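You operate a simulated robot arm through the tools that you are given. There is no shell and no other tool. Be economical: measure what you need, move in short steps, check, and stop when the job is done.

Carry out the task below with a simulated two-armed robot. There is one attempt and no reset: what you move stays moved.

Task
Push the right drawer of the right bench shut. Then fetch the green block and set it on the tin. Then take the blue ring from the right bench and leave it on top of the carton there. Then shut the left drawer of the right bench. Then fetch the black block and set it on the cooling rack. Then put the small green cap on the top of the low rack. Then take the dry pack from the top of the low rack and leave it on the strapping bed. Then take the small bin marked "returns" from the fourth shelf from the bottom of the narrow rack and put it on the brochure. Then put the blue tub on the top shelf of the left rack away on the low shelf. Then put the weight on the grey table away in the flat black tray. Then take the small grey cap from the right bench and leave it in the inside of the sealer. Then open the left drawer of the left bench, take the blue pad and put it in the inside of the left drawer of the left bench, then shut the drawer. Keep to this order.

Only the result counts: the job must be done as asked and must still hold three seconds after the hand-in. Knocking over, shifting, dropping, spilling or breaking anything else fails it. Lids that push on must go on centred and level and be pressed home; caps that screw on are set level and turned clockwise until they are tight.

Robot
Two 7-joint arms with two-finger parallel grippers on one trunk, on a base that drives. Base frame: it is fixed to the floor where the robot stands at the start and does not move with it; the origin is under the middle of the robot, x ahead of it, y to its left, z up. Units: m, degrees, N and s.
The left shoulder is at the start at [0.02, 0.138, 1.225], the right one opposite. With the tool pointing down near the work surface each hand reaches from about 0.1 to 0.46 m from the robot's upright axis, wherever it stands, measured 20 degrees to its own side. Places, roughly: black block [-2.5, -1, 0.75]; blue pad (6x9x3 cm) [2, -1.3, 0.9]; blue ring (5x5x2 cm) [0.9, 0.5, 0.8]; blue tub (19x25x8 cm) [-3.7, 4.7, 1.1]; brochure [0.25, 1.75, 0.75]; carton [0.75, 0.5, 0.75]; cooling rack [0.6, -2.4, 0.8]; dry pack [-2.25, -1.5, 0.75]; flat black tray (18x26 cm) [0.74, -0.36, 0.76]; green block [0.5, -0.5, 0.75]; inside of the left drawer of the left bench [-0.1, 3, 0.6]; inside of the sealer (25x25 cm) [-3.08, 0.48, 0.82]; left drawer of the left bench [-0.1, 3, 0.6]; left drawer of the right bench [0.4, 0.7, 0.6]; low shelf [0, 2.7, 0.1]; right drawer of the right bench [0.6, 0.1, 0.6]; small bin [-3.75, 1.75, 1.25]; small green cap (3x3x2 cm) [-2.4, -0.8, 0.8]; small grey cap (3x3x2 cm) [0.5, 0.9, 0.8]; strapping bed [-2.6, -0.9, 0.8]; tin [-3, 0, 0.75]; top of the low rack [-2.3, -1.8, 0.8]; weight [-0.25, 5, 0.75]. Payload 1.57 kg a hand.
The TCP of each hand is the grasp point between the finger pads, 0.03 m short of the fingertips. In the tool frame z runs along the fingers and y along their closing line. The gripper opens to 0.08 m. The fingers are 0.017 m wide and 0.012 m thick; the gripper's body (0.04 by 0.082 m) begins 0.08 m behind the TCP.
Orientation is that of the tool frame in the base frame, as [roll, pitch, yaw] about the fixed x, y, z axes, in that order (R = Rz(yaw) Ry(pitch) Rx(roll)). With the fingers straight down and closing along the base's y, the tool's x points along the base's -x, its y along +y and its z along -z.

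Tools
- The arms move only by the tool arm_command. It takes "left_deltas", "right_deltas" or both (then of equal length, played together; a hand with none holds still); each is a list of rows, each a list of 7 numbers: the closure, from 0 (fully open) to 1 (shut), then the shift along the base's x, y, z in m, then the turn, a rotation vector about the base's x, y, z in degrees. In form: [[claw, dx, dy, dz, wx, wy, wz], ...]. A call has 1 to 20 rows; each row shifts and turns the commanded pose from where the row before left it. A row lasts 0.2 s, in which the tool goes at most 0.05 m and 8.6 degrees; a call with a longer step from one row to the next is refused whole, and so is a gripper value outside its range. A pose out of reach is approached as far as the arm can. The call stops where the force on the tool passes 40 N (or 10 N more than at its start, if that is more) or the arm is blocked; 0.2 s more then pass. The fingers move at their own pace (about 0.045 m/s each) and stop on an object; they squeeze with about 27 N. The grip force told is the motor's: it shows also when the fingers shut on nothing. Time passes only in rows, and 0.2 s behind the last, so rows that do not move let the fingers close. The reply holds the time, the measured pose of the TCP, the force on the tool along the base axes, the opening and the grip force, in the units named above and with some noise, with the torque about the TCP (base axes, N m) and any sound that the robot's microphone picked up, and new pictures: "pictures" is both (left out), scene, wrist or none (wrist: the cameras of the hands that moved).
- Cameras (640 x 400 px; columns grow to the right, rows downward): "scene" is now at [0.185, 0.0255, 1.1145]; the picture's right is [0.30, -0.95, 0.00], its down [-0.51, -0.16, -0.85] and it looks along [0.81, 0.26, -0.53] (base axes); focal length 214 px, centre (320, 200). "left" rides on the left gripper at [0.072, 0.007, -0.122] in its tool frame; the picture's right is [-0.09, 1.00, 0.00], its down [-0.84, -0.08, -0.54] and it looks along [-0.54, -0.05, 0.84] (tool axes); focal length 238 px, centre (320, 200). "right" rides on the right gripper at [0.072, -0.007, -0.122] in its tool frame; the picture's right is [0.09, 1.00, 0.00], its down [-0.84, 0.08, -0.54] and it looks along [-0.54, 0.05, 0.84] (tool axes); focal length 238 px, centre (320, 200). There is no depth. A picture from a camera that has moved, and an enlarged one, comes with that camera's place and axes in the base frame and with its lens.
- move_column(by): slides the trunk up (or, below 0, down) by that many m; the arms and the scene camera ride with it, the base frame stays. It gives what a move gives, with no picture.
- base_move(legs): drives the robot by 1 to 6 legs, each [ahead, left, turn to the left] in m, m and degrees, along the robot's own axes; the way and the turn of a leg run together, so that a leg with both is an arc; at most 1.5 m and 180 degrees a leg. The arms and the cameras ride along, it lands a little off, and it stops where it bumps. It gives what a move gives, and a new picture of the scene camera.
- pan_tilt(pan, tilt): turns the head with the scene camera to pan (to the left, within 60 degrees either way) and tilt (down, from -29 to 69), counted from straight ahead of the robot. It gives what a move gives, and a new picture of the scene camera.
- inspect(camera, box): a new picture of the part [left, top, right, bottom] of that camera's present view, enlarged. It takes no simulated time.
- hand_in(): hands the job in; it is judged then, once.

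Work in short steps. Places have to be worked out from the pictures, the camera data and where the tool is seen: move nearer, look again, correct. Check each grasp and each placing, and mend what went wrong. You have 567 turns and 360 pictures in all, those below and enlarged ones among them. Open the grippers and draw the arms clear of the work before you hand the job in, unless the task says otherwise.

The tools are called by a JSON object that holds its "fn" and its "kwargs". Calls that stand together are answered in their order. arm_command: Moves the arms, as the interface text tells. Its arguments: {"type":"object","properties":{"left_deltas":{"type":"array","items":{"type":"array","items":{"type":"number"}}},"right_deltas":{"type":"array","items":{"type":"array","items":{"type":"number"}}},"pictures":{"type":"string","enum":["both","scene","wrist","none"]}},"required":[]} The other tools are called the same way: move_column (by) slides the trunk up or down; base_move (legs) drives the base; pan_tilt (pan, tilt) turns the head that bears the scene camera; inspect (camera, box) takes an enlarged picture of a part of a camera's view; hand_in () hands the job in.

At the start:

```text
t: 0.0
left_tcp_pos: [0.312, 0.2506, 1.0029]
left_ee_rot: [180.0, -0.1, 179.9]
left_wrist_force: [-0.1, 0.1, 0.2]
left_wrist_torque: [0.01, -0.01, 0.02]
left_opening: 0.0798
left_finger_force: 0.1
right_tcp_pos: [0.3483, -0.013, 1.0055]
right_ee_rot: [-179.9, 0.0, -180.0]
right_wrist_force: [-0.6, -0.5, 0.6]
right_wrist_torque: [0.0, 0.05, 0.02]
right_opening: 0.08
right_finger_force: 0.1
trunk travel left (down, up): [-0.6, 0.64]
robot x, y, heading: [0.0003, 0.0024, -0.0]
head pan, tilt: [17.7, 32.2]
```

scene: 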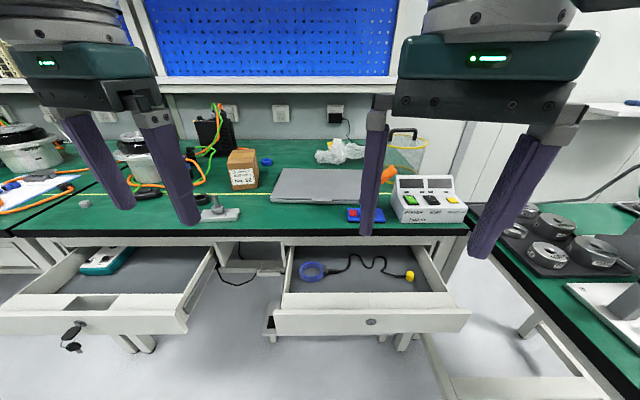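
right: 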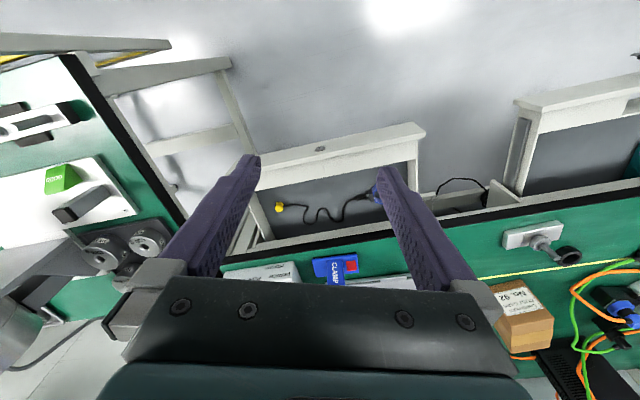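
left: 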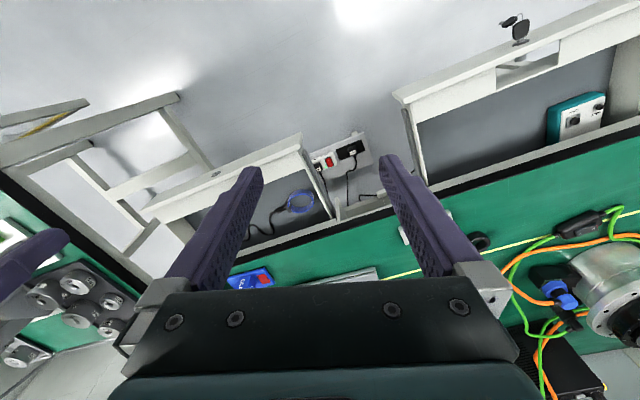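

The bench front looks square to the camera heading (17.7° left), with both drawers about 0.15 m out. I'll turn the robot to face the bench squarely and look straight down at it.

{"fn": "base_move", "kwargs": {"legs": [[0, 0, 17.7]]}}

{"fn": "pan_tilt", "kwargs": {"pan": 0, "tilt": 45}}

```text
t: 1.4
left_tcp_pos: [0.2196, 0.334, 1.0037]
left_ee_rot: [-180.0, 0.0, -162.3]
left_wrist_force: [-0.2, -1.2, -0.2]
left_wrist_torque: [0.04, 0.03, -0.02]
left_opening: 0.0799
left_finger_force: 0.0
right_tcp_pos: [0.3358, 0.0937, 1.0044]
right_ee_rot: [180.0, 0.0, -162.3]
right_wrist_force: [0.1, -0.2, -0.4]
right_wrist_torque: [-0.01, 0.0, -0.01]
right_opening: 0.08
right_finger_force: 0.1
trunk travel left (down, up): [-0.6, 0.64]
robot x, y, heading: [-0.0027, -0.0039, 17.7]
head pan, tilt: [17.7, 32.2]
camera scene: at [0.1679, 0.0806, 1.1145], right [0.58, -0.81, 0.0], down [-0.43, -0.31, -0.85], along [0.69, 0.49, -0.53], focal length 214 px, centre (320, 200)
```

scene: 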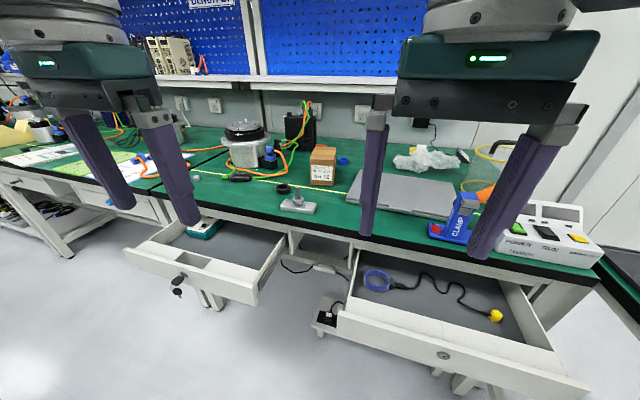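

```text
t: 2.2
left_tcp_pos: [0.2192, 0.3339, 1.0033]
left_ee_rot: [180.0, -0.1, -162.2]
left_wrist_force: [-0.3, -0.1, 0.9]
left_wrist_torque: [0.0, -0.03, 0.02]
left_opening: 0.08
left_finger_force: 0.0
right_tcp_pos: [0.336, 0.0941, 1.0052]
right_ee_rot: [180.0, -0.1, -162.3]
right_wrist_force: [-0.4, 0.0, -0.1]
right_wrist_torque: [-0.02, 0.0, 0.02]
right_opening: 0.0797
right_finger_force: 0.0
trunk travel left (down, up): [-0.6, 0.64]
robot x, y, heading: [-0.0019, -0.0012, 17.7]
head pan, tilt: [0.0, 45.0]
camera scene: at [0.1725, 0.0535, 1.0954], right [0.31, -0.95, 0.0], down [-0.67, -0.22, -0.71], along [0.67, 0.22, -0.71], focal length 214 px, centre (320, 200)
```

scene: 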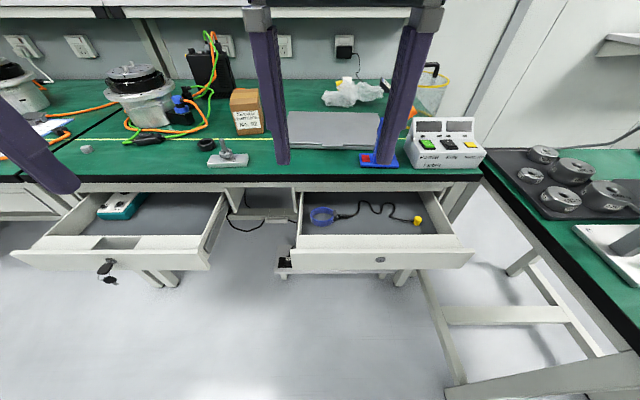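

Facing the bench squarely now; the right drawer front is about 0.45 m ahead, centre ~0.14 m right, height 0.57–0.66. I'll close the right gripper, shift it right, and tilt it forward, then lower the trunk.

{"fn": "arm_command", "kwargs": {"right_deltas": [[1, 0.0132, -0.0413, 0, 2.58, -8.1, 0], [1, 0.0132, -0.0413, 0, 2.58, -8.1, 0], [1, 0.0132, -0.0413, 0, 2.58, -8.1, 0], [1, 0, 0, 0, 2.58, -8.1, 0], [1, 0, 0, 0, 2.58, -8.1, 0], [1, 0, 0, 0, 2.58, -8.1, 0]], "pictures": "none"}}

{"fn": "move_column", "kwargs": {"by": -0.37}}

{"fn": "pan_tilt", "kwargs": {"pan": 0, "tilt": 30}}

```text
t: 3.6
left_tcp_pos: [0.2204, 0.3341, 1.0025]
left_ee_rot: [-180.0, -0.1, -162.2]
left_wrist_force: [-1.0, -0.3, -0.2]
left_wrist_torque: [0.04, 0.0, 0.01]
left_opening: 0.0801
left_finger_force: 0.0
right_tcp_pos: [0.3723, -0.0233, 1.0053]
right_ee_rot: [179.1, 49.9, -162.4]
right_wrist_force: [0.3, 0.4, -0.8]
right_wrist_torque: [-0.01, 0.01, -0.01]
right_opening: 0.0
right_finger_force: 21.3
right hand out of reach, approached as far as the arm can: row 6
trunk travel left (down, up): [-0.6, 0.64]
robot x, y, heading: [0.0002, 0.001, 17.4]
head pan, tilt: [0.0, 45.0]
```

```text
t: 7.2
left_tcp_pos: [0.2192, 0.3343, 0.6345]
left_ee_rot: [-179.9, -0.1, -162.2]
left_wrist_force: [0.2, -0.4, 0.2]
left_wrist_torque: [0.05, 0.07, 0.0]
left_opening: 0.08
left_finger_force: 0.0
right_tcp_pos: [0.3719, -0.024, 0.6343]
right_ee_rot: [179.2, 49.7, -162.3]
right_wrist_force: [-0.3, -1.2, -0.1]
right_wrist_torque: [-0.03, 0.01, -0.03]
right_opening: 0.0001
right_finger_force: 21.5
trunk travel left (down, up): [-0.23, 1.01]
robot x, y, heading: [0.0002, -0.0036, 17.8]
head pan, tilt: [0.0, 45.0]
```

```text
t: 8.0
left_tcp_pos: [0.2208, 0.334, 0.6339]
left_ee_rot: [180.0, 0.0, -162.2]
left_wrist_force: [-0.7, -0.3, 1.9]
left_wrist_torque: [0.0, -0.02, 0.01]
left_opening: 0.08
left_finger_force: 0.0
right_tcp_pos: [0.3724, -0.0246, 0.6349]
right_ee_rot: [179.3, 49.7, -162.3]
right_wrist_force: [0.5, 0.3, 0.3]
right_wrist_torque: [0.01, 0.03, -0.02]
right_opening: 0.0002
right_finger_force: 21.3
trunk travel left (down, up): [-0.23, 1.01]
robot x, y, heading: [-0.0004, -0.0026, 17.6]
head pan, tilt: [0.0, 30.0]
camera scene: at [0.1811, 0.0562, 0.7479], right [0.3, -0.95, 0.0], down [-0.48, -0.15, -0.87], along [0.82, 0.26, -0.5], focal length 214 px, centre (320, 200)
```

scene: 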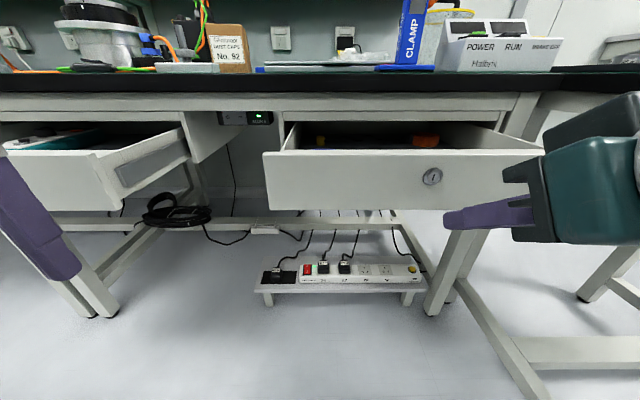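

Fingertips are aligned laterally with the drawer lock, about 2 cm low. I'll raise 2 cm and push forward along the bench normal.

{"fn": "arm_command", "kwargs": {"right_deltas": [[1, 0, 0, 0.02, 0, 0, 0], [1, 0.0191, 0.0061, 0, 0, 0, 0], [1, 0.0191, 0.0061, 0, 0, 0, 0], [1, 0.0191, 0.0061, 0, 0, 0, 0], [1, 0.0191, 0.0061, 0, 0, 0, 0], [1, 0.0191, 0.0061, 0, 0, 0, 0], [1, 0.0191, 0.0061, 0, 0, 0, 0], [1, 0.0191, 0.0061, 0, 0, 0, 0], [1, 0.0191, 0.0061, 0, 0, 0, 0], [1, 0.0191, 0.0061, 0, 0, 0, 0]], "pictures": "scene"}}

```text
t: 10.2
left_tcp_pos: [0.2217, 0.3356, 0.6337]
left_ee_rot: [180.0, -0.1, -162.3]
left_wrist_force: [-0.5, -0.1, 1.3]
left_wrist_torque: [-0.05, 0.03, -0.03]
left_opening: 0.0799
left_finger_force: 0.0
right_tcp_pos: [0.5484, 0.0329, 0.6545]
right_ee_rot: [179.2, 49.7, -162.4]
right_wrist_force: [0.0, 0.7, 0.2]
right_wrist_torque: [-0.02, 0.0, 0.01]
right_opening: 0.0
right_finger_force: 21.1
right hand out of reach, approached as far as the arm can: row 1
trunk travel left (down, up): [-0.23, 1.01]
robot x, y, heading: [-0.0003, -0.0025, 17.7]
head pan, tilt: [0.0, 30.0]
camera scene: at [0.1817, 0.0566, 0.7481], right [0.3, -0.95, 0.0], down [-0.48, -0.15, -0.87], along [0.83, 0.26, -0.5], focal length 214 px, centre (320, 200)
```

scene: 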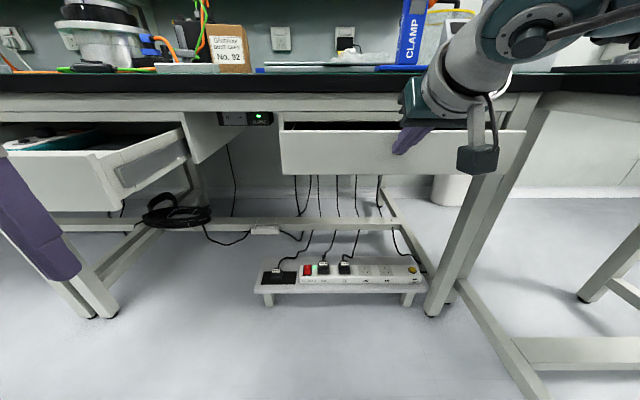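

The drawer slides freely and is nearly shut. I continue until it resists.

{"fn": "arm_command", "kwargs": {"right_deltas": [[1, 0.0143, 0.0046, 0, 0, 0, 0], [1, 0.0143, 0.0046, 0, 0, 0, 0], [1, 0.0143, 0.0046, 0, 0, 0, 0], [1, 0.0143, 0.0046, 0, 0, 0, 0]], "pictures": "scene"}}

```text
t: 11.2
left_tcp_pos: [0.2197, 0.3346, 0.6338]
left_ee_rot: [179.9, 0.0, -162.2]
left_wrist_force: [-1.0, 0.3, 0.1]
left_wrist_torque: [0.01, -0.02, -0.01]
left_opening: 0.0799
left_finger_force: 0.1
right_tcp_pos: [0.6049, 0.0522, 0.6545]
right_ee_rot: [179.3, 49.8, -162.4]
right_wrist_force: [0.3, -0.2, -0.6]
right_wrist_torque: [0.01, 0.02, -0.03]
right_opening: 0.0
right_finger_force: 21.5
trunk travel left (down, up): [-0.23, 1.01]
robot x, y, heading: [-0.0007, 0.0007, 17.6]
head pan, tilt: [0.0, 30.0]
camera scene: at [0.1816, 0.0567, 0.7481], right [0.3, -0.95, 0.0], down [-0.48, -0.15, -0.87], along [0.83, 0.26, -0.5], focal length 214 px, centre (320, 200)
```

scene: 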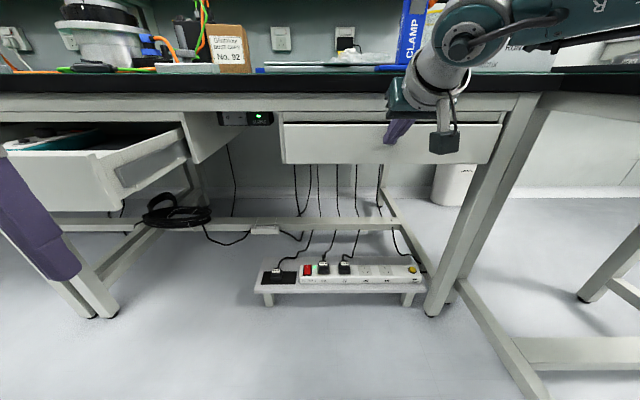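

Still no resistance; continue a bit further.

{"fn": "arm_command", "kwargs": {"right_deltas": [[1, 0.0095, 0.003, 0, 0, 0, 0], [1, 0.0095, 0.003, 0, 0, 0, 0], [1, 0.0095, 0.003, 0, 0, 0, 0], [1, 0.0095, 0.003, 0, 0, 0, 0], [1, 0.0095, 0.003, 0, 0, 0, 0]], "pictures": "scene"}}

```text
t: 12.1
left_tcp_pos: [0.2114, 0.3308, 0.6318]
left_ee_rot: [180.0, -0.4, -162.3]
left_wrist_force: [0.1, -0.3, 0.1]
left_wrist_torque: [0.01, -0.04, 0.02]
left_opening: 0.0804
left_finger_force: 0.0
right_tcp_pos: [0.6256, 0.0588, 0.6508]
right_ee_rot: [179.1, 49.1, -162.3]
right_wrist_force: [-30.1, -9.6, 9.9]
right_wrist_torque: [-0.15, 0.07, 0.0]
right_opening: 0.0
right_finger_force: 20.8
trunk travel left (down, up): [-0.23, 1.01]
robot x, y, heading: [0.0018, 0.0012, 17.7]
head pan, tilt: [0.0, 30.0]
stopped in row 4 (right hand): the force on the tool passed its limit at 71 N (the readings are from after the stop); the commanded pose is now the measured one
camera scene: at [0.1726, 0.0526, 0.7468], right [0.3, -0.95, 0.0], down [-0.48, -0.15, -0.86], along [0.82, 0.26, -0.51], focal length 214 px, centre (320, 200)
```

scene: 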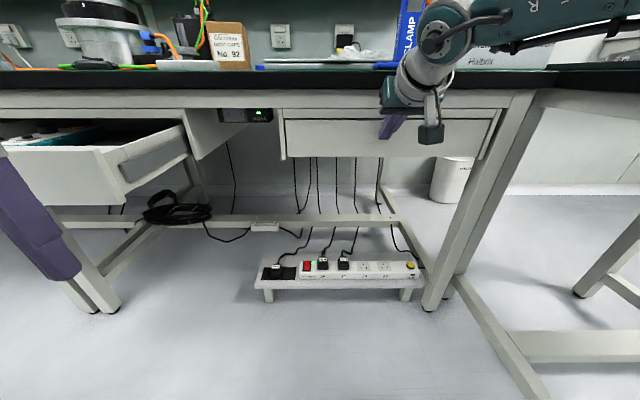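

The drawer hit its stop: shut. I withdraw the hand, then raise the trunk and look for the green block to the right.

{"fn": "arm_command", "kwargs": {"right_deltas": [[1, -0.0381, -0.0122, 0, 0, 0, 0], [1, -0.0381, -0.0122, 0, 0, 0, 0], [1, -0.0381, -0.0122, 0, 0, 0, 0], [1, -0.0381, -0.0122, 0, 0, 0, 0], [1, -0.0381, -0.0122, 0, 0, 0, 0], [1, -0.0381, -0.0122, 0, 0, 0, 0], [0, -0.018, -0.006, 0, 0, 0, 0]], "pictures": "none"}}

{"fn": "move_column", "kwargs": {"by": 0.6}}

{"fn": "pan_tilt", "kwargs": {"pan": -50, "tilt": 40}}

```text
t: 13.7
left_tcp_pos: [0.2192, 0.3327, 0.6323]
left_ee_rot: [180.0, 0.0, -162.3]
left_wrist_force: [0.3, 0.0, -0.3]
left_wrist_torque: [0.01, 0.04, 0.04]
left_opening: 0.0799
left_finger_force: 0.0
right_tcp_pos: [0.3892, -0.0174, 0.6545]
right_ee_rot: [179.1, 49.6, -162.5]
right_wrist_force: [0.1, 0.0, 0.7]
right_wrist_torque: [-0.01, -0.01, 0.01]
right_opening: 0.0321
right_finger_force: 0.1
trunk travel left (down, up): [-0.23, 1.01]
robot x, y, heading: [-0.0019, 0.0001, 17.7]
head pan, tilt: [0.0, 30.0]
```

```text
refused: 0.6 is not a number from -0.4 to 0.4
```

```text
t: 14.9
left_tcp_pos: [0.2211, 0.3324, 0.6328]
left_ee_rot: [-180.0, 0.0, -162.3]
left_wrist_force: [0.6, 0.3, 0.0]
left_wrist_torque: [-0.03, -0.01, 0.02]
left_opening: 0.0799
left_finger_force: 0.0
right_tcp_pos: [0.3893, -0.0174, 0.6535]
right_ee_rot: [179.0, 49.6, -162.4]
right_wrist_force: [0.0, 0.2, 0.1]
right_wrist_torque: [0.04, 0.02, -0.01]
right_opening: 0.08
right_finger_force: 0.1
trunk travel left (down, up): [-0.23, 1.01]
robot x, y, heading: [-0.0024, 0.0046, 17.9]
head pan, tilt: [-50.0, 40.0]
camera scene: at [0.1663, -0.0169, 0.7327], right [-0.53, -0.85, 0.0], down [-0.54, 0.34, -0.77], along [0.65, -0.41, -0.64], focal length 214 px, centre (320, 200)
```

scene: 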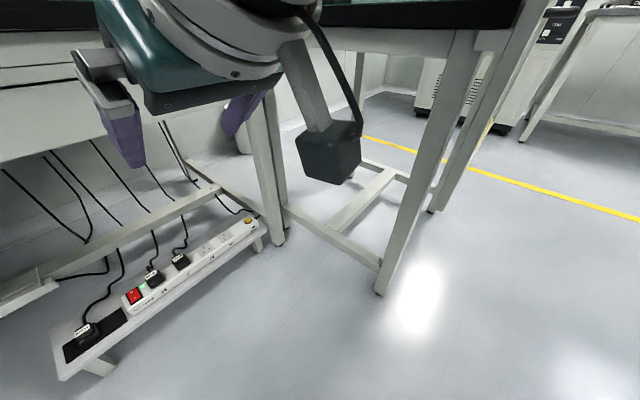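

Trunk moves are limited to 0.4 m; raising in one step, then looking right.

{"fn": "move_column", "kwargs": {"by": 0.4}}

{"fn": "pan_tilt", "kwargs": {"pan": -55, "tilt": 40}}

```text
t: 18.7
left_tcp_pos: [0.2203, 0.3343, 1.033]
left_ee_rot: [-180.0, -0.1, -162.3]
left_wrist_force: [-0.1, -0.2, -0.1]
left_wrist_torque: [-0.01, -0.01, -0.01]
left_opening: 0.0802
left_finger_force: 0.1
right_tcp_pos: [0.3899, -0.017, 1.0535]
right_ee_rot: [179.1, 49.6, -162.2]
right_wrist_force: [0.9, 0.5, 1.1]
right_wrist_torque: [0.02, 0.0, 0.01]
right_opening: 0.0801
right_finger_force: 0.0
trunk travel left (down, up): [-0.63, 0.61]
robot x, y, heading: [0.0024, -0.0002, 17.7]
head pan, tilt: [-50.0, 40.0]
```

```text
t: 19.4
left_tcp_pos: [0.2202, 0.3337, 1.0337]
left_ee_rot: [179.9, 0.1, -162.3]
left_wrist_force: [0.1, 0.0, 0.5]
left_wrist_torque: [0.03, -0.01, 0.01]
left_opening: 0.0801
left_finger_force: 0.1
right_tcp_pos: [0.39, -0.0164, 1.0536]
right_ee_rot: [179.1, 49.7, -162.3]
right_wrist_force: [0.5, -0.2, 0.3]
right_wrist_torque: [-0.02, 0.05, -0.02]
right_opening: 0.0799
right_finger_force: 0.0
trunk travel left (down, up): [-0.63, 0.61]
robot x, y, heading: [0.0012, -0.0022, 17.5]
head pan, tilt: [-55.0, 40.0]
camera scene: at [0.1621, -0.0231, 1.1326], right [-0.61, -0.8, 0.0], down [-0.51, 0.39, -0.77], along [0.61, -0.46, -0.64], focal length 214 px, centre (320, 200)
```

scene: 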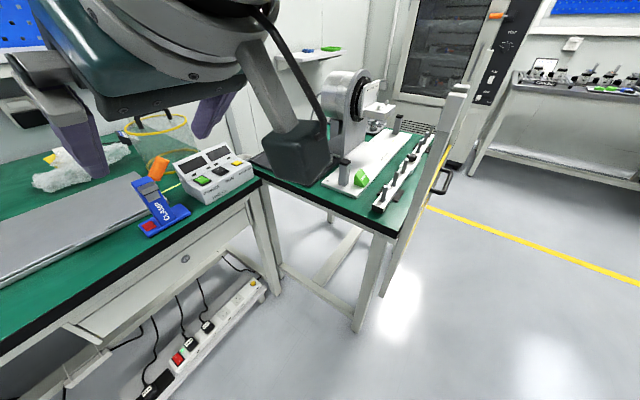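

The green block is at about (0.505, -0.44) on the side table, which is aligned with the bench. I'll shift the robot right 0.45 m and back 0.05 m, keeping the heading, and straighten the right tool.

{"fn": "base_move", "kwargs": {"legs": [[-0.05, -0.45, 0]]}}

{"fn": "arm_command", "kwargs": {"right_deltas": [[0, 0, 0, 0, -2.58, 8.1, 0], [0, 0, 0, 0, -2.58, 8.1, 0], [0, 0, 0, 0, -2.58, 8.1, 0], [0, 0, 0, 0, -2.58, 8.1, 0], [0, 0, 0, 0, -2.58, 8.1, 0], [0, 0, 0, 0, -2.18, 6.83, 0]], "pictures": "wrist"}}

{"fn": "pan_tilt", "kwargs": {"pan": -20, "tilt": 50}}

```text
t: 22.1
left_tcp_pos: [0.3095, -0.1118, 1.0338]
left_ee_rot: [179.9, 0.0, -162.6]
left_wrist_force: [0.5, 0.1, -0.2]
left_wrist_torque: [0.0, -0.04, 0.06]
left_opening: 0.08
left_finger_force: 0.1
right_tcp_pos: [0.4775, -0.4624, 1.0548]
right_ee_rot: [179.0, 49.6, -162.5]
right_wrist_force: [-0.5, -0.2, -0.1]
right_wrist_torque: [0.0, 0.01, 0.01]
right_opening: 0.0799
right_finger_force: 0.0
trunk travel left (down, up): [-0.63, 0.61]
robot x, y, heading: [0.0883, -0.445, 17.5]
head pan, tilt: [-55.0, 40.0]
camera scene: at [0.2507, -0.4675, 1.1327], right [-0.61, -0.79, 0.0], down [-0.51, 0.39, -0.77], along [0.61, -0.47, -0.64], focal length 214 px, centre (320, 200)
```

scene: 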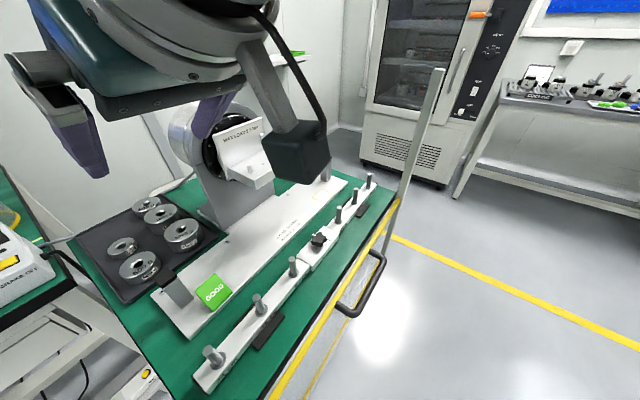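

```text
t: 23.5
left_tcp_pos: [0.3105, -0.1116, 1.0338]
left_ee_rot: [-179.9, 0.0, -162.5]
left_wrist_force: [0.6, -0.9, -0.9]
left_wrist_torque: [-0.02, 0.03, 0.0]
left_opening: 0.0801
left_finger_force: 0.1
right_tcp_pos: [0.4775, -0.4628, 1.0543]
right_ee_rot: [179.2, -0.1, -162.4]
right_wrist_force: [0.1, 0.1, 0.6]
right_wrist_torque: [0.01, 0.02, -0.01]
right_opening: 0.08
right_finger_force: 0.0
trunk travel left (down, up): [-0.63, 0.61]
robot x, y, heading: [0.0845, -0.4435, 17.7]
head pan, tilt: [-55.0, 40.0]
camera right: at [0.4124, -0.4919, 1.1759], right [-0.39, 0.92, 0.01], down [0.78, 0.32, 0.54], along [0.49, 0.22, -0.84], focal length 238 px, centre (320, 200)
```

right: 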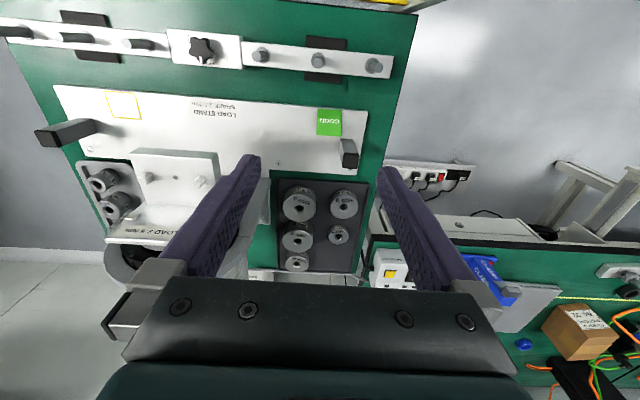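

```text
t: 24.5
left_tcp_pos: [0.3091, -0.1119, 1.034]
left_ee_rot: [180.0, 0.0, -162.4]
left_wrist_force: [-0.8, -0.4, 0.3]
left_wrist_torque: [0.01, 0.01, 0.01]
left_opening: 0.0802
left_finger_force: 0.0
right_tcp_pos: [0.4782, -0.463, 1.0542]
right_ee_rot: [179.4, -0.2, -162.4]
right_wrist_force: [0.2, 1.1, -0.7]
right_wrist_torque: [0.01, 0.0, 0.05]
right_opening: 0.0797
right_finger_force: 0.1
trunk travel left (down, up): [-0.63, 0.61]
robot x, y, heading: [0.0871, -0.4412, 17.7]
head pan, tilt: [-20.0, 50.0]
camera scene: at [0.2602, -0.4191, 1.1185], right [-0.05, -1.0, 0.0], down [-0.77, 0.03, -0.64], along [0.64, -0.03, -0.77], focal length 214 px, centre (320, 200)
```

scene: 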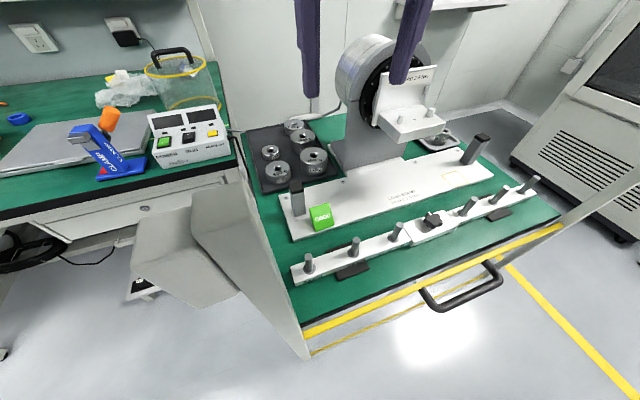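

Block seen from both cameras: centre about (0.49, -0.435), top near 0.80, ~4 cm wide. I'll zoom to get its orientation.

{"fn": "inspect", "kwargs": {"camera": "right", "box": [260, 80, 400, 180]}}

```text
4.00 times, centred on (330, 130) of right
camera zoom: at [0.4121, -0.492, 1.1754], right [-0.39, 0.92, 0.01], down [0.78, 0.32, 0.54], along [0.5, 0.22, -0.84], focal length 953 px, centre (280, 480)
```

zoom: 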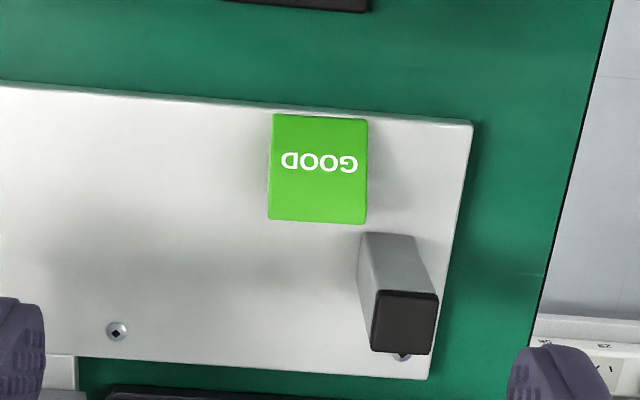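

{"fn": "inspect", "kwargs": {"camera": "scene", "box": [270, 170, 380, 250]}}

```text
5.00 times, centred on (325, 210) of scene
camera zoom: at [0.2602, -0.4191, 1.1185], right [-0.05, -1.0, 0.0], down [-0.77, 0.03, -0.64], along [0.64, -0.03, -0.77], focal length 1072 px, centre (295, 150)
```

zoom: 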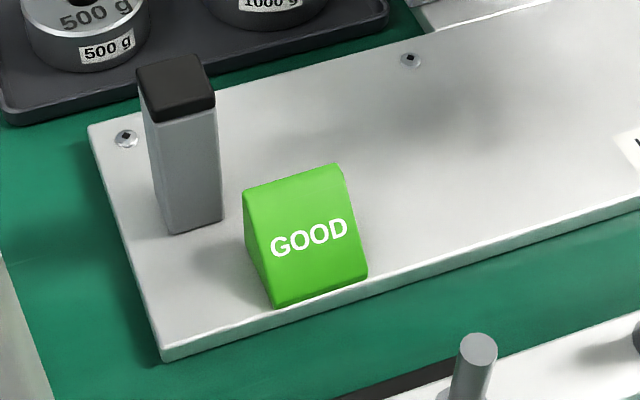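

It's a wedge with vertical side faces, rotated ~4.6° from my heading; board surface ≈0.752, top ≈0.803. I'll align above it, and descend to z≈0.86 to check.

{"fn": "arm_command", "kwargs": {"right_deltas": [[0, 0.0115, 0.014, -0.03, 0, 0, 2.3], [0, 0.0115, 0.0145, -0.04, 0, 0, 2.3], [0, 0, 0, -0.04, 0, 0, 0], [0, 0, 0, -0.04, 0, 0, 0], [0, 0, 0, -0.03, 0, 0, 0]], "pictures": "both"}}

```text
t: 25.7
left_tcp_pos: [0.3098, -0.1101, 1.0339]
left_ee_rot: [-180.0, 0.0, -162.6]
left_wrist_force: [0.1, 0.4, -0.6]
left_wrist_torque: [0.0, 0.0, -0.01]
left_opening: 0.0799
left_finger_force: 0.1
right_tcp_pos: [0.4987, -0.4331, 0.8731]
right_ee_rot: [179.2, -0.1, -157.9]
right_wrist_force: [0.8, -0.8, 0.9]
right_wrist_torque: [-0.01, 0.0, -0.01]
right_opening: 0.0797
right_finger_force: 0.0
trunk travel left (down, up): [-0.63, 0.61]
robot x, y, heading: [0.0856, -0.4429, 17.6]
head pan, tilt: [-20.0, 50.0]
camera scene: at [0.2601, -0.419, 1.1185], right [-0.04, -1.0, 0.0], down [-0.77, 0.03, -0.64], along [0.64, -0.03, -0.77], focal length 214 px, centre (320, 200)
camera right: at [0.4368, -0.467, 0.9954], right [-0.46, 0.89, 0.01], down [0.75, 0.38, 0.54], along [0.48, 0.26, -0.84], focal length 238 px, centre (320, 200)
```

scene: 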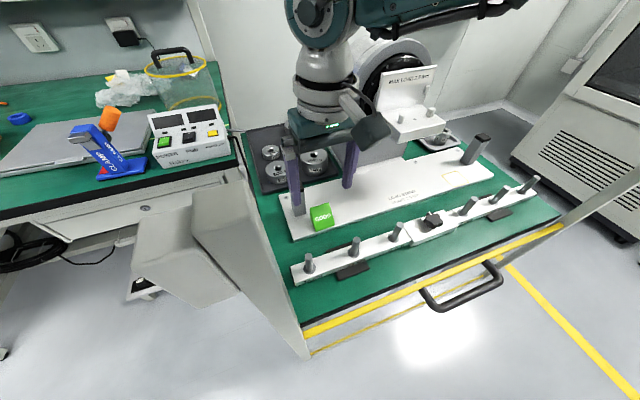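
right: 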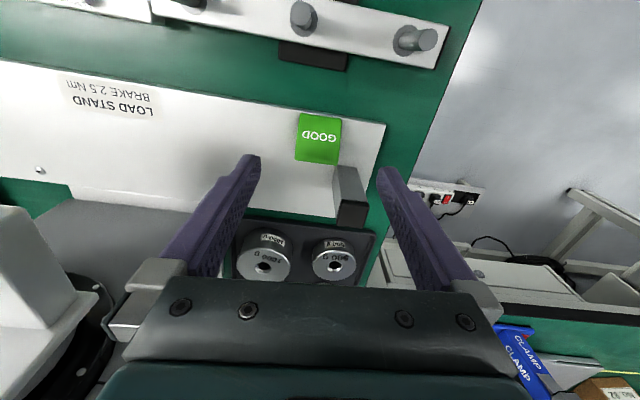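

Block lies centred under the TCP; but its edges and the board's slope show its yaw is about 18°, so I turn back 4°, descend to z≈0.795 and close.

{"fn": "arm_command", "kwargs": {"right_deltas": [[0, 0, 0, -0.03, 0, 0, -4], [0, 0, 0, -0.03, 0, 0, 0], [0, 0, 0, -0.018, 0, 0, 0], [0.5, 0, 0, 0, 0, 0, 0], [1, 0, 0, 0, 0, 0, 0], [1, 0, 0, 0, 0, 0, 0], [1, 0, 0, 0, 0, 0, 0], [1, 0, 0, 0, 0, 0, 0]], "pictures": "wrist"}}

```text
t: 27.5
left_tcp_pos: [0.3097, -0.1108, 1.0332]
left_ee_rot: [-179.9, 0.0, -162.6]
left_wrist_force: [0.1, 0.3, -0.7]
left_wrist_torque: [0.01, 0.02, 0.0]
left_opening: 0.08
left_finger_force: 0.0
right_tcp_pos: [0.5006, -0.4325, 0.794]
right_ee_rot: [179.2, -0.1, -161.9]
right_wrist_force: [0.8, 0.9, 0.6]
right_wrist_torque: [-0.03, -0.02, -0.03]
right_opening: 0.0388
right_finger_force: 26.8
trunk travel left (down, up): [-0.63, 0.61]
robot x, y, heading: [0.0899, -0.4419, 17.5]
head pan, tilt: [-20.0, 50.0]
camera right: at [0.4358, -0.4625, 0.9175], right [-0.4, 0.92, 0.01], down [0.77, 0.33, 0.54], along [0.49, 0.23, -0.84], focal length 238 px, centre (320, 200)
```

right: 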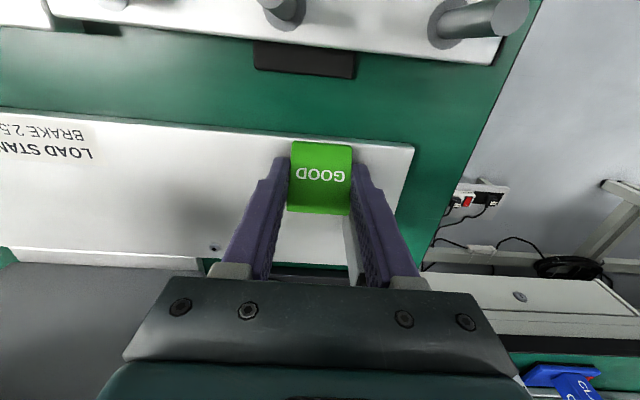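

Gripped (38.8 mm). Lift, back away from the table and turn to look toward the tin side of the room.

{"fn": "arm_command", "kwargs": {"right_deltas": [[1, 0, 0, 0.03, 0, 0, 0], [1, 0, 0, 0.05, 0, 0, 0], [1, 0, 0, 0.05, 0, 0, 0], [1, 0, 0, 0.05, 0, 0, 0], [1, 0, 0, 0.05, 0, 0, 0]], "pictures": "none"}}

{"fn": "pan_tilt", "kwargs": {"pan": 0, "tilt": 25}}

{"fn": "base_move", "kwargs": {"legs": [[-0.5, 0.2, 0], [0, 0, 150]]}}

```text
t: 28.7
left_tcp_pos: [0.3093, -0.1106, 1.0331]
left_ee_rot: [-180.0, 0.0, -162.6]
left_wrist_force: [0.2, -0.7, -0.7]
left_wrist_torque: [-0.02, 0.03, 0.01]
left_opening: 0.0799
left_finger_force: 0.1
right_tcp_pos: [0.5006, -0.4347, 1.0256]
right_ee_rot: [179.3, -0.1, -161.9]
right_wrist_force: [-0.3, 0.4, -0.1]
right_wrist_torque: [-0.01, -0.02, 0.0]
right_opening: 0.039
right_finger_force: 27.0
trunk travel left (down, up): [-0.63, 0.61]
robot x, y, heading: [0.0897, -0.4443, 17.1]
head pan, tilt: [-20.0, 50.0]
```

```text
t: 29.6
left_tcp_pos: [0.3103, -0.1115, 1.0337]
left_ee_rot: [-180.0, 0.1, -162.5]
left_wrist_force: [-0.2, -1.2, 0.7]
left_wrist_torque: [0.04, -0.01, -0.01]
left_opening: 0.08
left_finger_force: 0.0
right_tcp_pos: [0.4994, -0.4332, 1.0244]
right_ee_rot: [179.3, 0.0, -161.8]
right_wrist_force: [0.7, -0.2, 0.0]
right_wrist_torque: [-0.03, -0.01, 0.0]
right_opening: 0.0388
right_finger_force: 26.3
trunk travel left (down, up): [-0.63, 0.61]
robot x, y, heading: [0.0898, -0.446, 17.3]
head pan, tilt: [0.0, 25.0]
camera scene: at [0.2711, -0.3881, 1.1559], right [0.3, -0.95, 0.0], down [-0.4, -0.13, -0.91], along [0.86, 0.27, -0.42], focal length 214 px, centre (320, 200)
```

scene: 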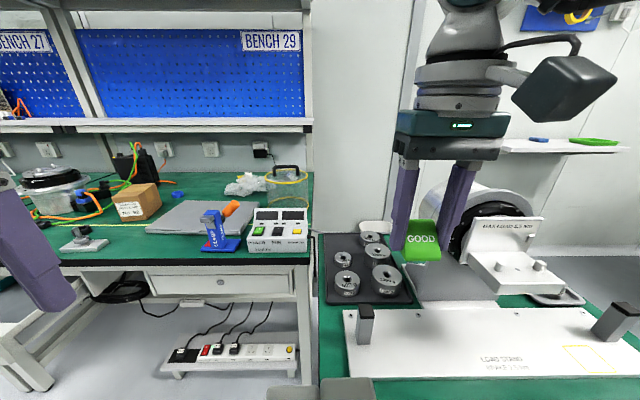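

```text
t: 31.3
left_tcp_pos: [0.1069, -0.0957, 1.0329]
left_ee_rot: [180.0, -0.1, -162.6]
left_wrist_force: [-0.6, 0.2, 0.1]
left_wrist_torque: [0.01, 0.02, -0.02]
left_opening: 0.0798
left_finger_force: 0.1
right_tcp_pos: [0.3001, -0.4272, 1.0229]
right_ee_rot: [-179.7, -0.3, -162.8]
right_wrist_force: [-10.0, -1.9, 0.1]
right_wrist_torque: [0.03, -0.33, 0.35]
right_opening: 0.0389
right_finger_force: 27.3
trunk travel left (down, up): [-0.63, 0.61]
robot x, y, heading: [-0.1141, -0.4287, 17.8]
head pan, tilt: [0.0, 25.0]
stopped in leg 1: the force on the tool passed its limit at 60 N (the readings are from after the stop); the commanded pose is now the measured one
camera scene: at [0.0683, -0.3729, 1.1556], right [0.3, -0.95, 0.0], down [-0.4, -0.13, -0.91], along [0.86, 0.27, -0.42], focal length 214 px, centre (320, 200)
```

scene: 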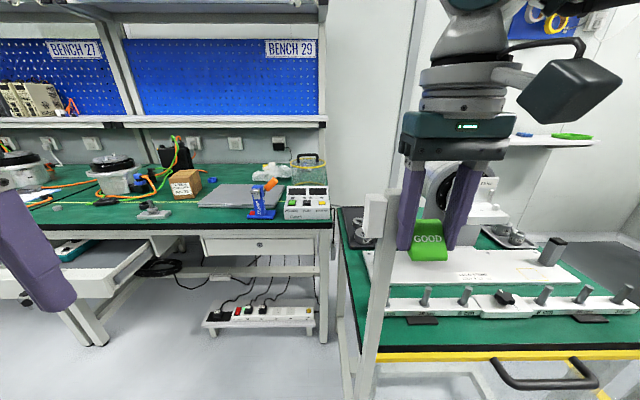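

The right hand touched the standing pole of the yellow gate. I look closely before moving.

{"fn": "inspect", "kwargs": {"camera": "scene", "box": [320, 100, 520, 400]}}

{"fn": "inspect", "kwargs": {"camera": "right", "box": [0, 0, 640, 400]}}

{"fn": "inspect", "kwargs": {"camera": "left", "box": [0, 0, 640, 400]}}

```text
1.33 times, centred on (420, 250) of scene
camera zoom: at [0.0683, -0.3729, 1.1556], right [0.3, -0.95, 0.0], down [-0.4, -0.13, -0.91], along [0.86, 0.27, -0.42], focal length 286 px, centre (187, 133)
```

zoom: 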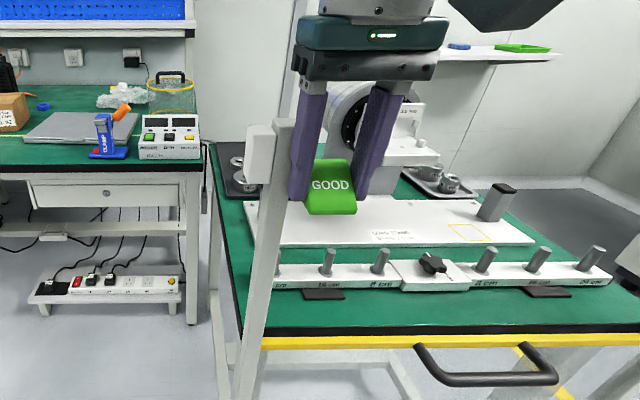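

```text
1.00 times, centred on (320, 200) of right (not enlarged: the box is as wide or as high as the picture)
camera zoom: at [0.2346, -0.453, 1.1454], right [-0.38, 0.92, -0.01], down [0.78, 0.33, 0.54], along [0.5, 0.2, -0.84], focal length 238 px, centre (320, 200)
```

zoom: 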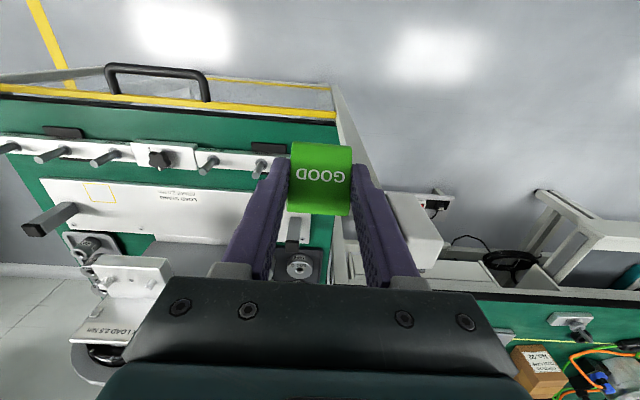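

```text
1.00 times, centred on (320, 200) of left (not enlarged: the box is as wide or as high as the picture)
camera zoom: at [0.0354, -0.1115, 1.1547], right [-0.21, 0.98, 0.0], down [0.82, 0.18, 0.54], along [0.53, 0.11, -0.84], focal length 238 px, centre (320, 200)
```

zoom: 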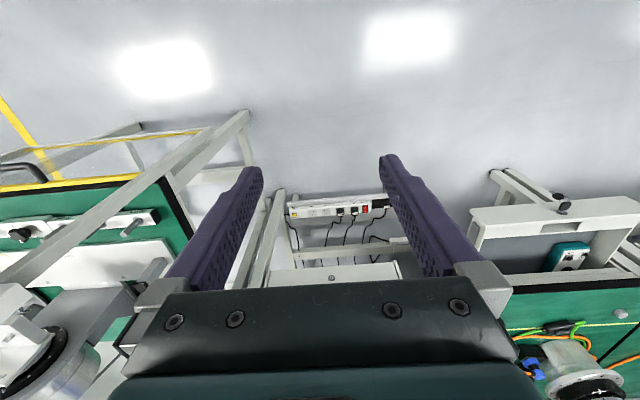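

The left finger of the right hand is against the white-headed pole. I move right/away, raise the trunk well over it, then back off straight.

{"fn": "base_move", "kwargs": {"legs": [[0.03, -0.06, 0]]}}

{"fn": "move_column", "kwargs": {"by": 0.35}}

{"fn": "inspect", "kwargs": {"camera": "right", "box": [0, 0, 640, 400]}}

```text
t: 32.1
left_tcp_pos: [0.1228, -0.1118, 1.0328]
left_ee_rot: [-179.9, 0.1, -162.6]
left_wrist_force: [-0.3, -0.3, -0.2]
left_wrist_torque: [-0.02, 0.01, -0.02]
left_opening: 0.08
left_finger_force: 0.1
right_tcp_pos: [0.3093, -0.4354, 1.024]
right_ee_rot: [179.6, -0.6, -161.4]
right_wrist_force: [0.0, -0.2, -0.4]
right_wrist_torque: [0.01, -0.04, -0.01]
right_opening: 0.039
right_finger_force: 26.5
trunk travel left (down, up): [-0.63, 0.61]
robot x, y, heading: [-0.1014, -0.4443, 17.3]
head pan, tilt: [0.0, 25.0]
stopped in leg 1: the force on the tool passed its limit at 66 N (the readings are from after the stop); the commanded pose is now the measured one
camera scene: at [0.0842, -0.3878, 1.1559], right [0.3, -0.95, 0.0], down [-0.4, -0.13, -0.91], along [0.86, 0.27, -0.42], focal length 214 px, centre (320, 200)
```

scene: 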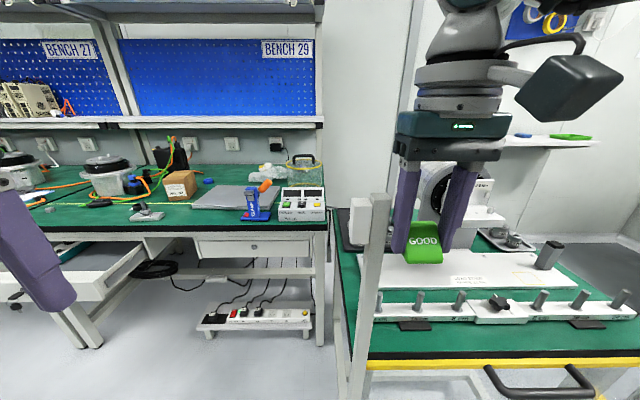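

```text
t: 35.6
left_tcp_pos: [0.123, -0.1115, 1.3827]
left_ee_rot: [180.0, 0.0, -162.4]
left_wrist_force: [0.4, -0.4, -0.6]
left_wrist_torque: [0.0, -0.04, -0.04]
left_opening: 0.08
left_finger_force: 0.0
right_tcp_pos: [0.3104, -0.4356, 1.3741]
right_ee_rot: [179.6, -0.8, -161.4]
right_wrist_force: [0.1, 0.2, 0.3]
right_wrist_torque: [-0.02, 0.01, 0.02]
right_opening: 0.0387
right_finger_force: 27.1
trunk travel left (down, up): [-0.98, 0.26]
robot x, y, heading: [-0.0971, -0.4462, 17.5]
head pan, tilt: [0.0, 25.0]
```

```text
1.00 times, centred on (320, 200) of right (not enlarged: the box is as wide or as high as the picture)
camera zoom: at [0.2463, -0.4649, 1.497], right [-0.4, 0.91, 0.01], down [0.78, 0.34, 0.53], along [0.48, 0.22, -0.85], focal length 238 px, centre (320, 200)
```

zoom: 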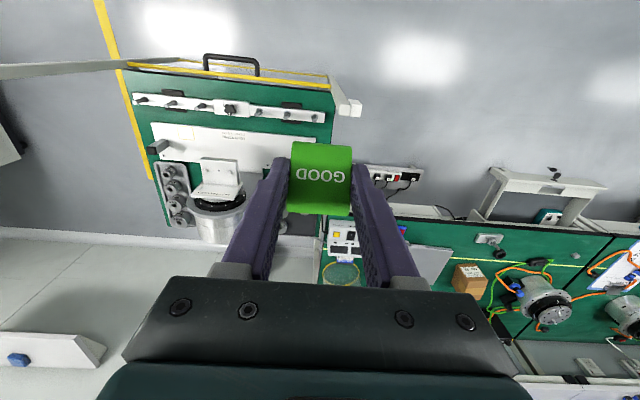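

Hand is now well above the pole (block still held). Back up 0.5 m and turn around.

{"fn": "base_move", "kwargs": {"legs": [[-0.5, 0.1, 0], [0, 0, 140]]}}

```text
t: 44.3
left_tcp_pos: [-0.988, -0.6013, 1.3834]
left_ee_rot: [-180.0, 0.0, -23.5]
left_wrist_force: [-0.3, 0.2, -0.4]
left_wrist_torque: [-0.02, -0.01, -0.01]
left_opening: 0.08
left_finger_force: 0.1
right_tcp_pos: [-0.9157, -0.2334, 1.3737]
right_ee_rot: [179.5, -0.9, -22.3]
right_wrist_force: [0.3, -0.6, -0.3]
right_wrist_torque: [0.0, -0.01, 0.0]
right_opening: 0.039
right_finger_force: 26.7
trunk travel left (down, up): [-0.98, 0.26]
robot x, y, heading: [-0.6034, -0.4943, 156.8]
head pan, tilt: [0.0, 25.0]
camera scene: at [-0.7775, -0.4202, 1.506], right [0.4, 0.92, 0.0], down [0.39, -0.17, -0.91], along [-0.83, 0.36, -0.42], focal length 214 px, centre (320, 200)
```

scene: 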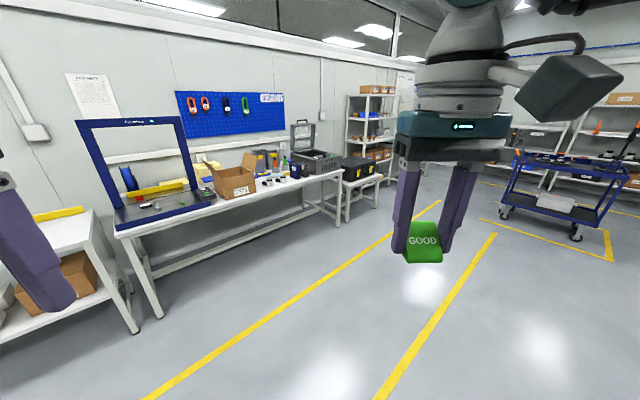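

I see the strapping machine, the packing bench with the sealer. Zoom for the tin.

{"fn": "inspect", "kwargs": {"camera": "scene", "box": [100, 110, 400, 260]}}

```text
2.13 times, centred on (250, 185) of scene
camera zoom: at [-0.7775, -0.4202, 1.506], right [0.4, 0.92, 0.0], down [0.39, -0.17, -0.91], along [-0.83, 0.36, -0.42], focal length 458 px, centre (469, 232)
```

zoom: 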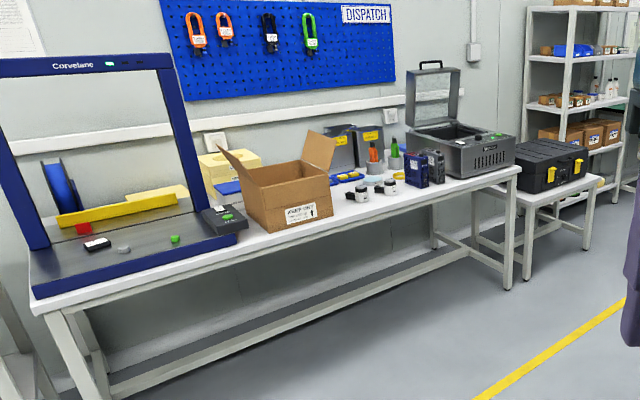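

The bench edge runs parallel to the first bench (room yaw 17.6°). I turn to face it squarely and approach the tin spot, stopping ~0.45 m short of the edge.

{"fn": "base_move", "kwargs": {"legs": [[0, 0, 40.8], [1.25, -1.05, 0]]}}

{"fn": "pan_tilt", "kwargs": {"pan": 0, "tilt": 45}}

```text
refused: leg 2 is longer than a leg can be; nothing moved
```

```text
t: 45.1
left_tcp_pos: [-0.9863, -0.6012, 1.3847]
left_ee_rot: [-180.0, 0.1, -23.5]
left_wrist_force: [-0.3, 0.4, -0.6]
left_wrist_torque: [-0.01, -0.01, -0.01]
left_opening: 0.0804
left_finger_force: 0.0
right_tcp_pos: [-0.9147, -0.2333, 1.3737]
right_ee_rot: [179.6, -0.8, -22.3]
right_wrist_force: [0.1, 0.8, -0.6]
right_wrist_torque: [-0.01, -0.03, 0.01]
right_opening: 0.0388
right_finger_force: 27.2
trunk travel left (down, up): [-0.98, 0.26]
robot x, y, heading: [-0.6011, -0.4949, 156.5]
head pan, tilt: [0.0, 45.0]
camera scene: at [-0.7676, -0.4245, 1.4754], right [0.4, 0.92, 0.0], down [0.65, -0.28, -0.71], along [-0.65, 0.28, -0.71], focal length 214 px, centre (320, 200)
```

scene: 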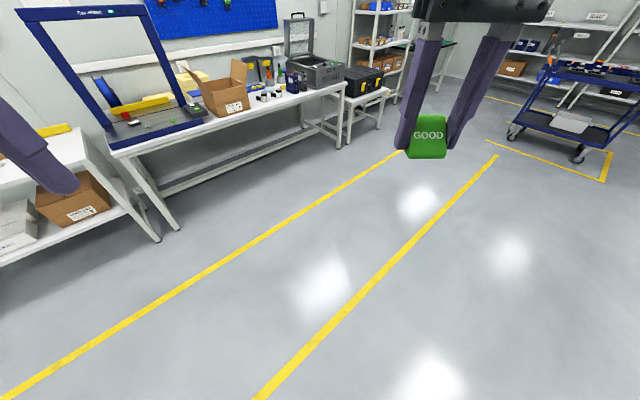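

Splitting the leg into two; the floor is clear.

{"fn": "base_move", "kwargs": {"legs": [[0, 0, 40.9], [0.6, -0.5, 0], [0.6, -0.55, 0]]}}

```text
t: 55.1
left_tcp_pos: [-2.2695, -0.186, 1.3831]
left_ee_rot: [-180.0, 0.0, 18.0]
left_wrist_force: [0.5, 0.5, 0.1]
left_wrist_torque: [-0.01, -0.02, 0.01]
left_opening: 0.0801
left_finger_force: 0.0
right_tcp_pos: [-2.4589, 0.138, 1.3746]
right_ee_rot: [179.6, -0.8, 19.0]
right_wrist_force: [0.3, 0.2, -0.1]
right_wrist_torque: [0.02, -0.04, 0.03]
right_opening: 0.0386
right_finger_force: 26.6
trunk travel left (down, up): [-0.98, 0.26]
robot x, y, heading: [-2.0515, 0.1457, -162.1]
head pan, tilt: [0.0, 45.0]
camera scene: at [-2.2221, 0.0919, 1.4754], right [-0.31, 0.95, 0.0], down [0.67, 0.22, -0.71], along [-0.67, -0.22, -0.71], focal length 214 px, centre (320, 200)
```

scene: 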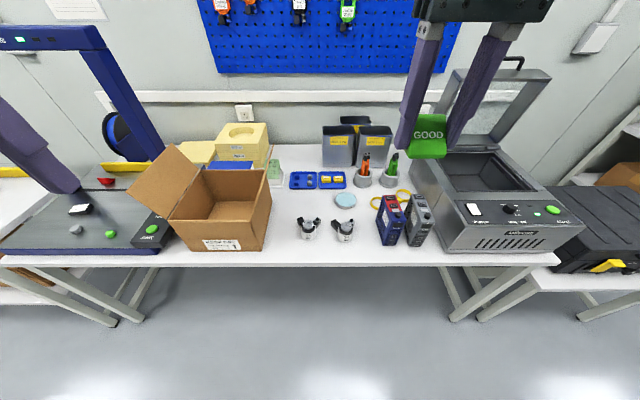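

The tin (pale-blue lid, ~(-2.92,-0.02)) sits mid-bench. I drive 0.25 m closer with the hands high.

{"fn": "base_move", "kwargs": {"legs": [[0.25, 0, 0]]}}

{"fn": "move_column", "kwargs": {"by": -0.3}}

{"fn": "pan_tilt", "kwargs": {"pan": 0, "tilt": 50}}

```text
t: 57.0
left_tcp_pos: [-2.5049, -0.2626, 1.3829]
left_ee_rot: [-180.0, 0.0, 18.0]
left_wrist_force: [0.4, 0.4, 0.8]
left_wrist_torque: [0.01, 0.0, -0.02]
left_opening: 0.0801
left_finger_force: 0.1
right_tcp_pos: [-2.696, 0.0608, 1.3735]
right_ee_rot: [179.6, -0.8, 19.1]
right_wrist_force: [0.9, 0.1, -0.3]
right_wrist_torque: [0.0, 0.0, 0.01]
right_opening: 0.0388
right_finger_force: 26.8
trunk travel left (down, up): [-0.98, 0.26]
robot x, y, heading: [-2.2862, 0.0702, -162.0]
head pan, tilt: [0.0, 45.0]
camera scene: at [-2.4593, 0.0149, 1.4754], right [-0.31, 0.95, 0.0], down [0.67, 0.22, -0.71], along [-0.67, -0.22, -0.71], focal length 214 px, centre (320, 200)
```

scene: 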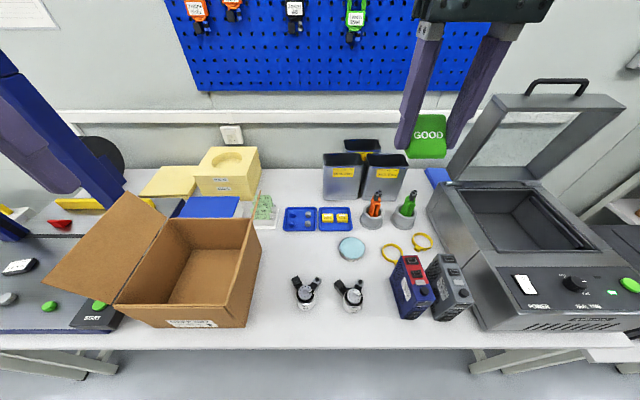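

```text
t: 60.0
left_tcp_pos: [-2.5052, -0.2624, 1.0845]
left_ee_rot: [-180.0, 0.0, 18.0]
left_wrist_force: [0.4, -0.3, -0.4]
left_wrist_torque: [-0.01, 0.01, 0.02]
left_opening: 0.0797
left_finger_force: 0.1
right_tcp_pos: [-2.6956, 0.0598, 1.0738]
right_ee_rot: [179.6, -0.8, 19.1]
right_wrist_force: [0.1, 0.9, 0.0]
right_wrist_torque: [-0.01, 0.05, 0.04]
right_opening: 0.0388
right_finger_force: 26.7
trunk travel left (down, up): [-0.68, 0.56]
robot x, y, heading: [-2.2892, 0.0704, -162.1]
head pan, tilt: [0.0, 45.0]
```

```text
t: 60.6
left_tcp_pos: [-2.5063, -0.2618, 1.0849]
left_ee_rot: [-179.9, 0.0, 18.0]
left_wrist_force: [-0.6, 0.9, 0.6]
left_wrist_torque: [0.01, 0.0, 0.03]
left_opening: 0.0799
left_finger_force: 0.1
right_tcp_pos: [-2.6961, 0.06, 1.074]
right_ee_rot: [179.6, -0.8, 19.2]
right_wrist_force: [-0.2, -0.1, 0.0]
right_wrist_torque: [0.01, 0.02, 0.03]
right_opening: 0.0389
right_finger_force: 27.1
trunk travel left (down, up): [-0.68, 0.56]
robot x, y, heading: [-2.2872, 0.0732, -161.7]
head pan, tilt: [0.0, 50.0]
camera scene: at [-2.4552, 0.0163, 1.1685], right [-0.31, 0.95, 0.0], down [0.73, 0.24, -0.64], along [-0.61, -0.2, -0.77], focal length 214 px, centre (320, 200)
```

scene: 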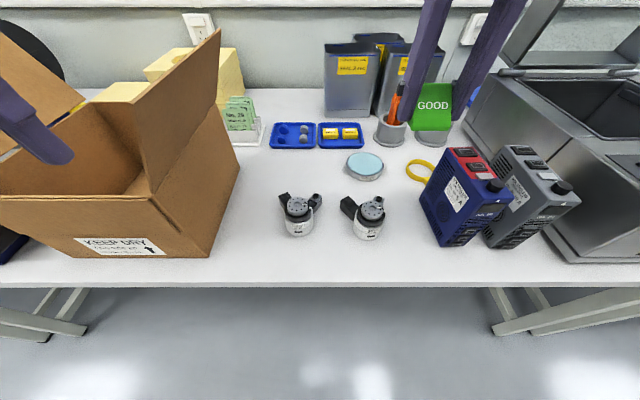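

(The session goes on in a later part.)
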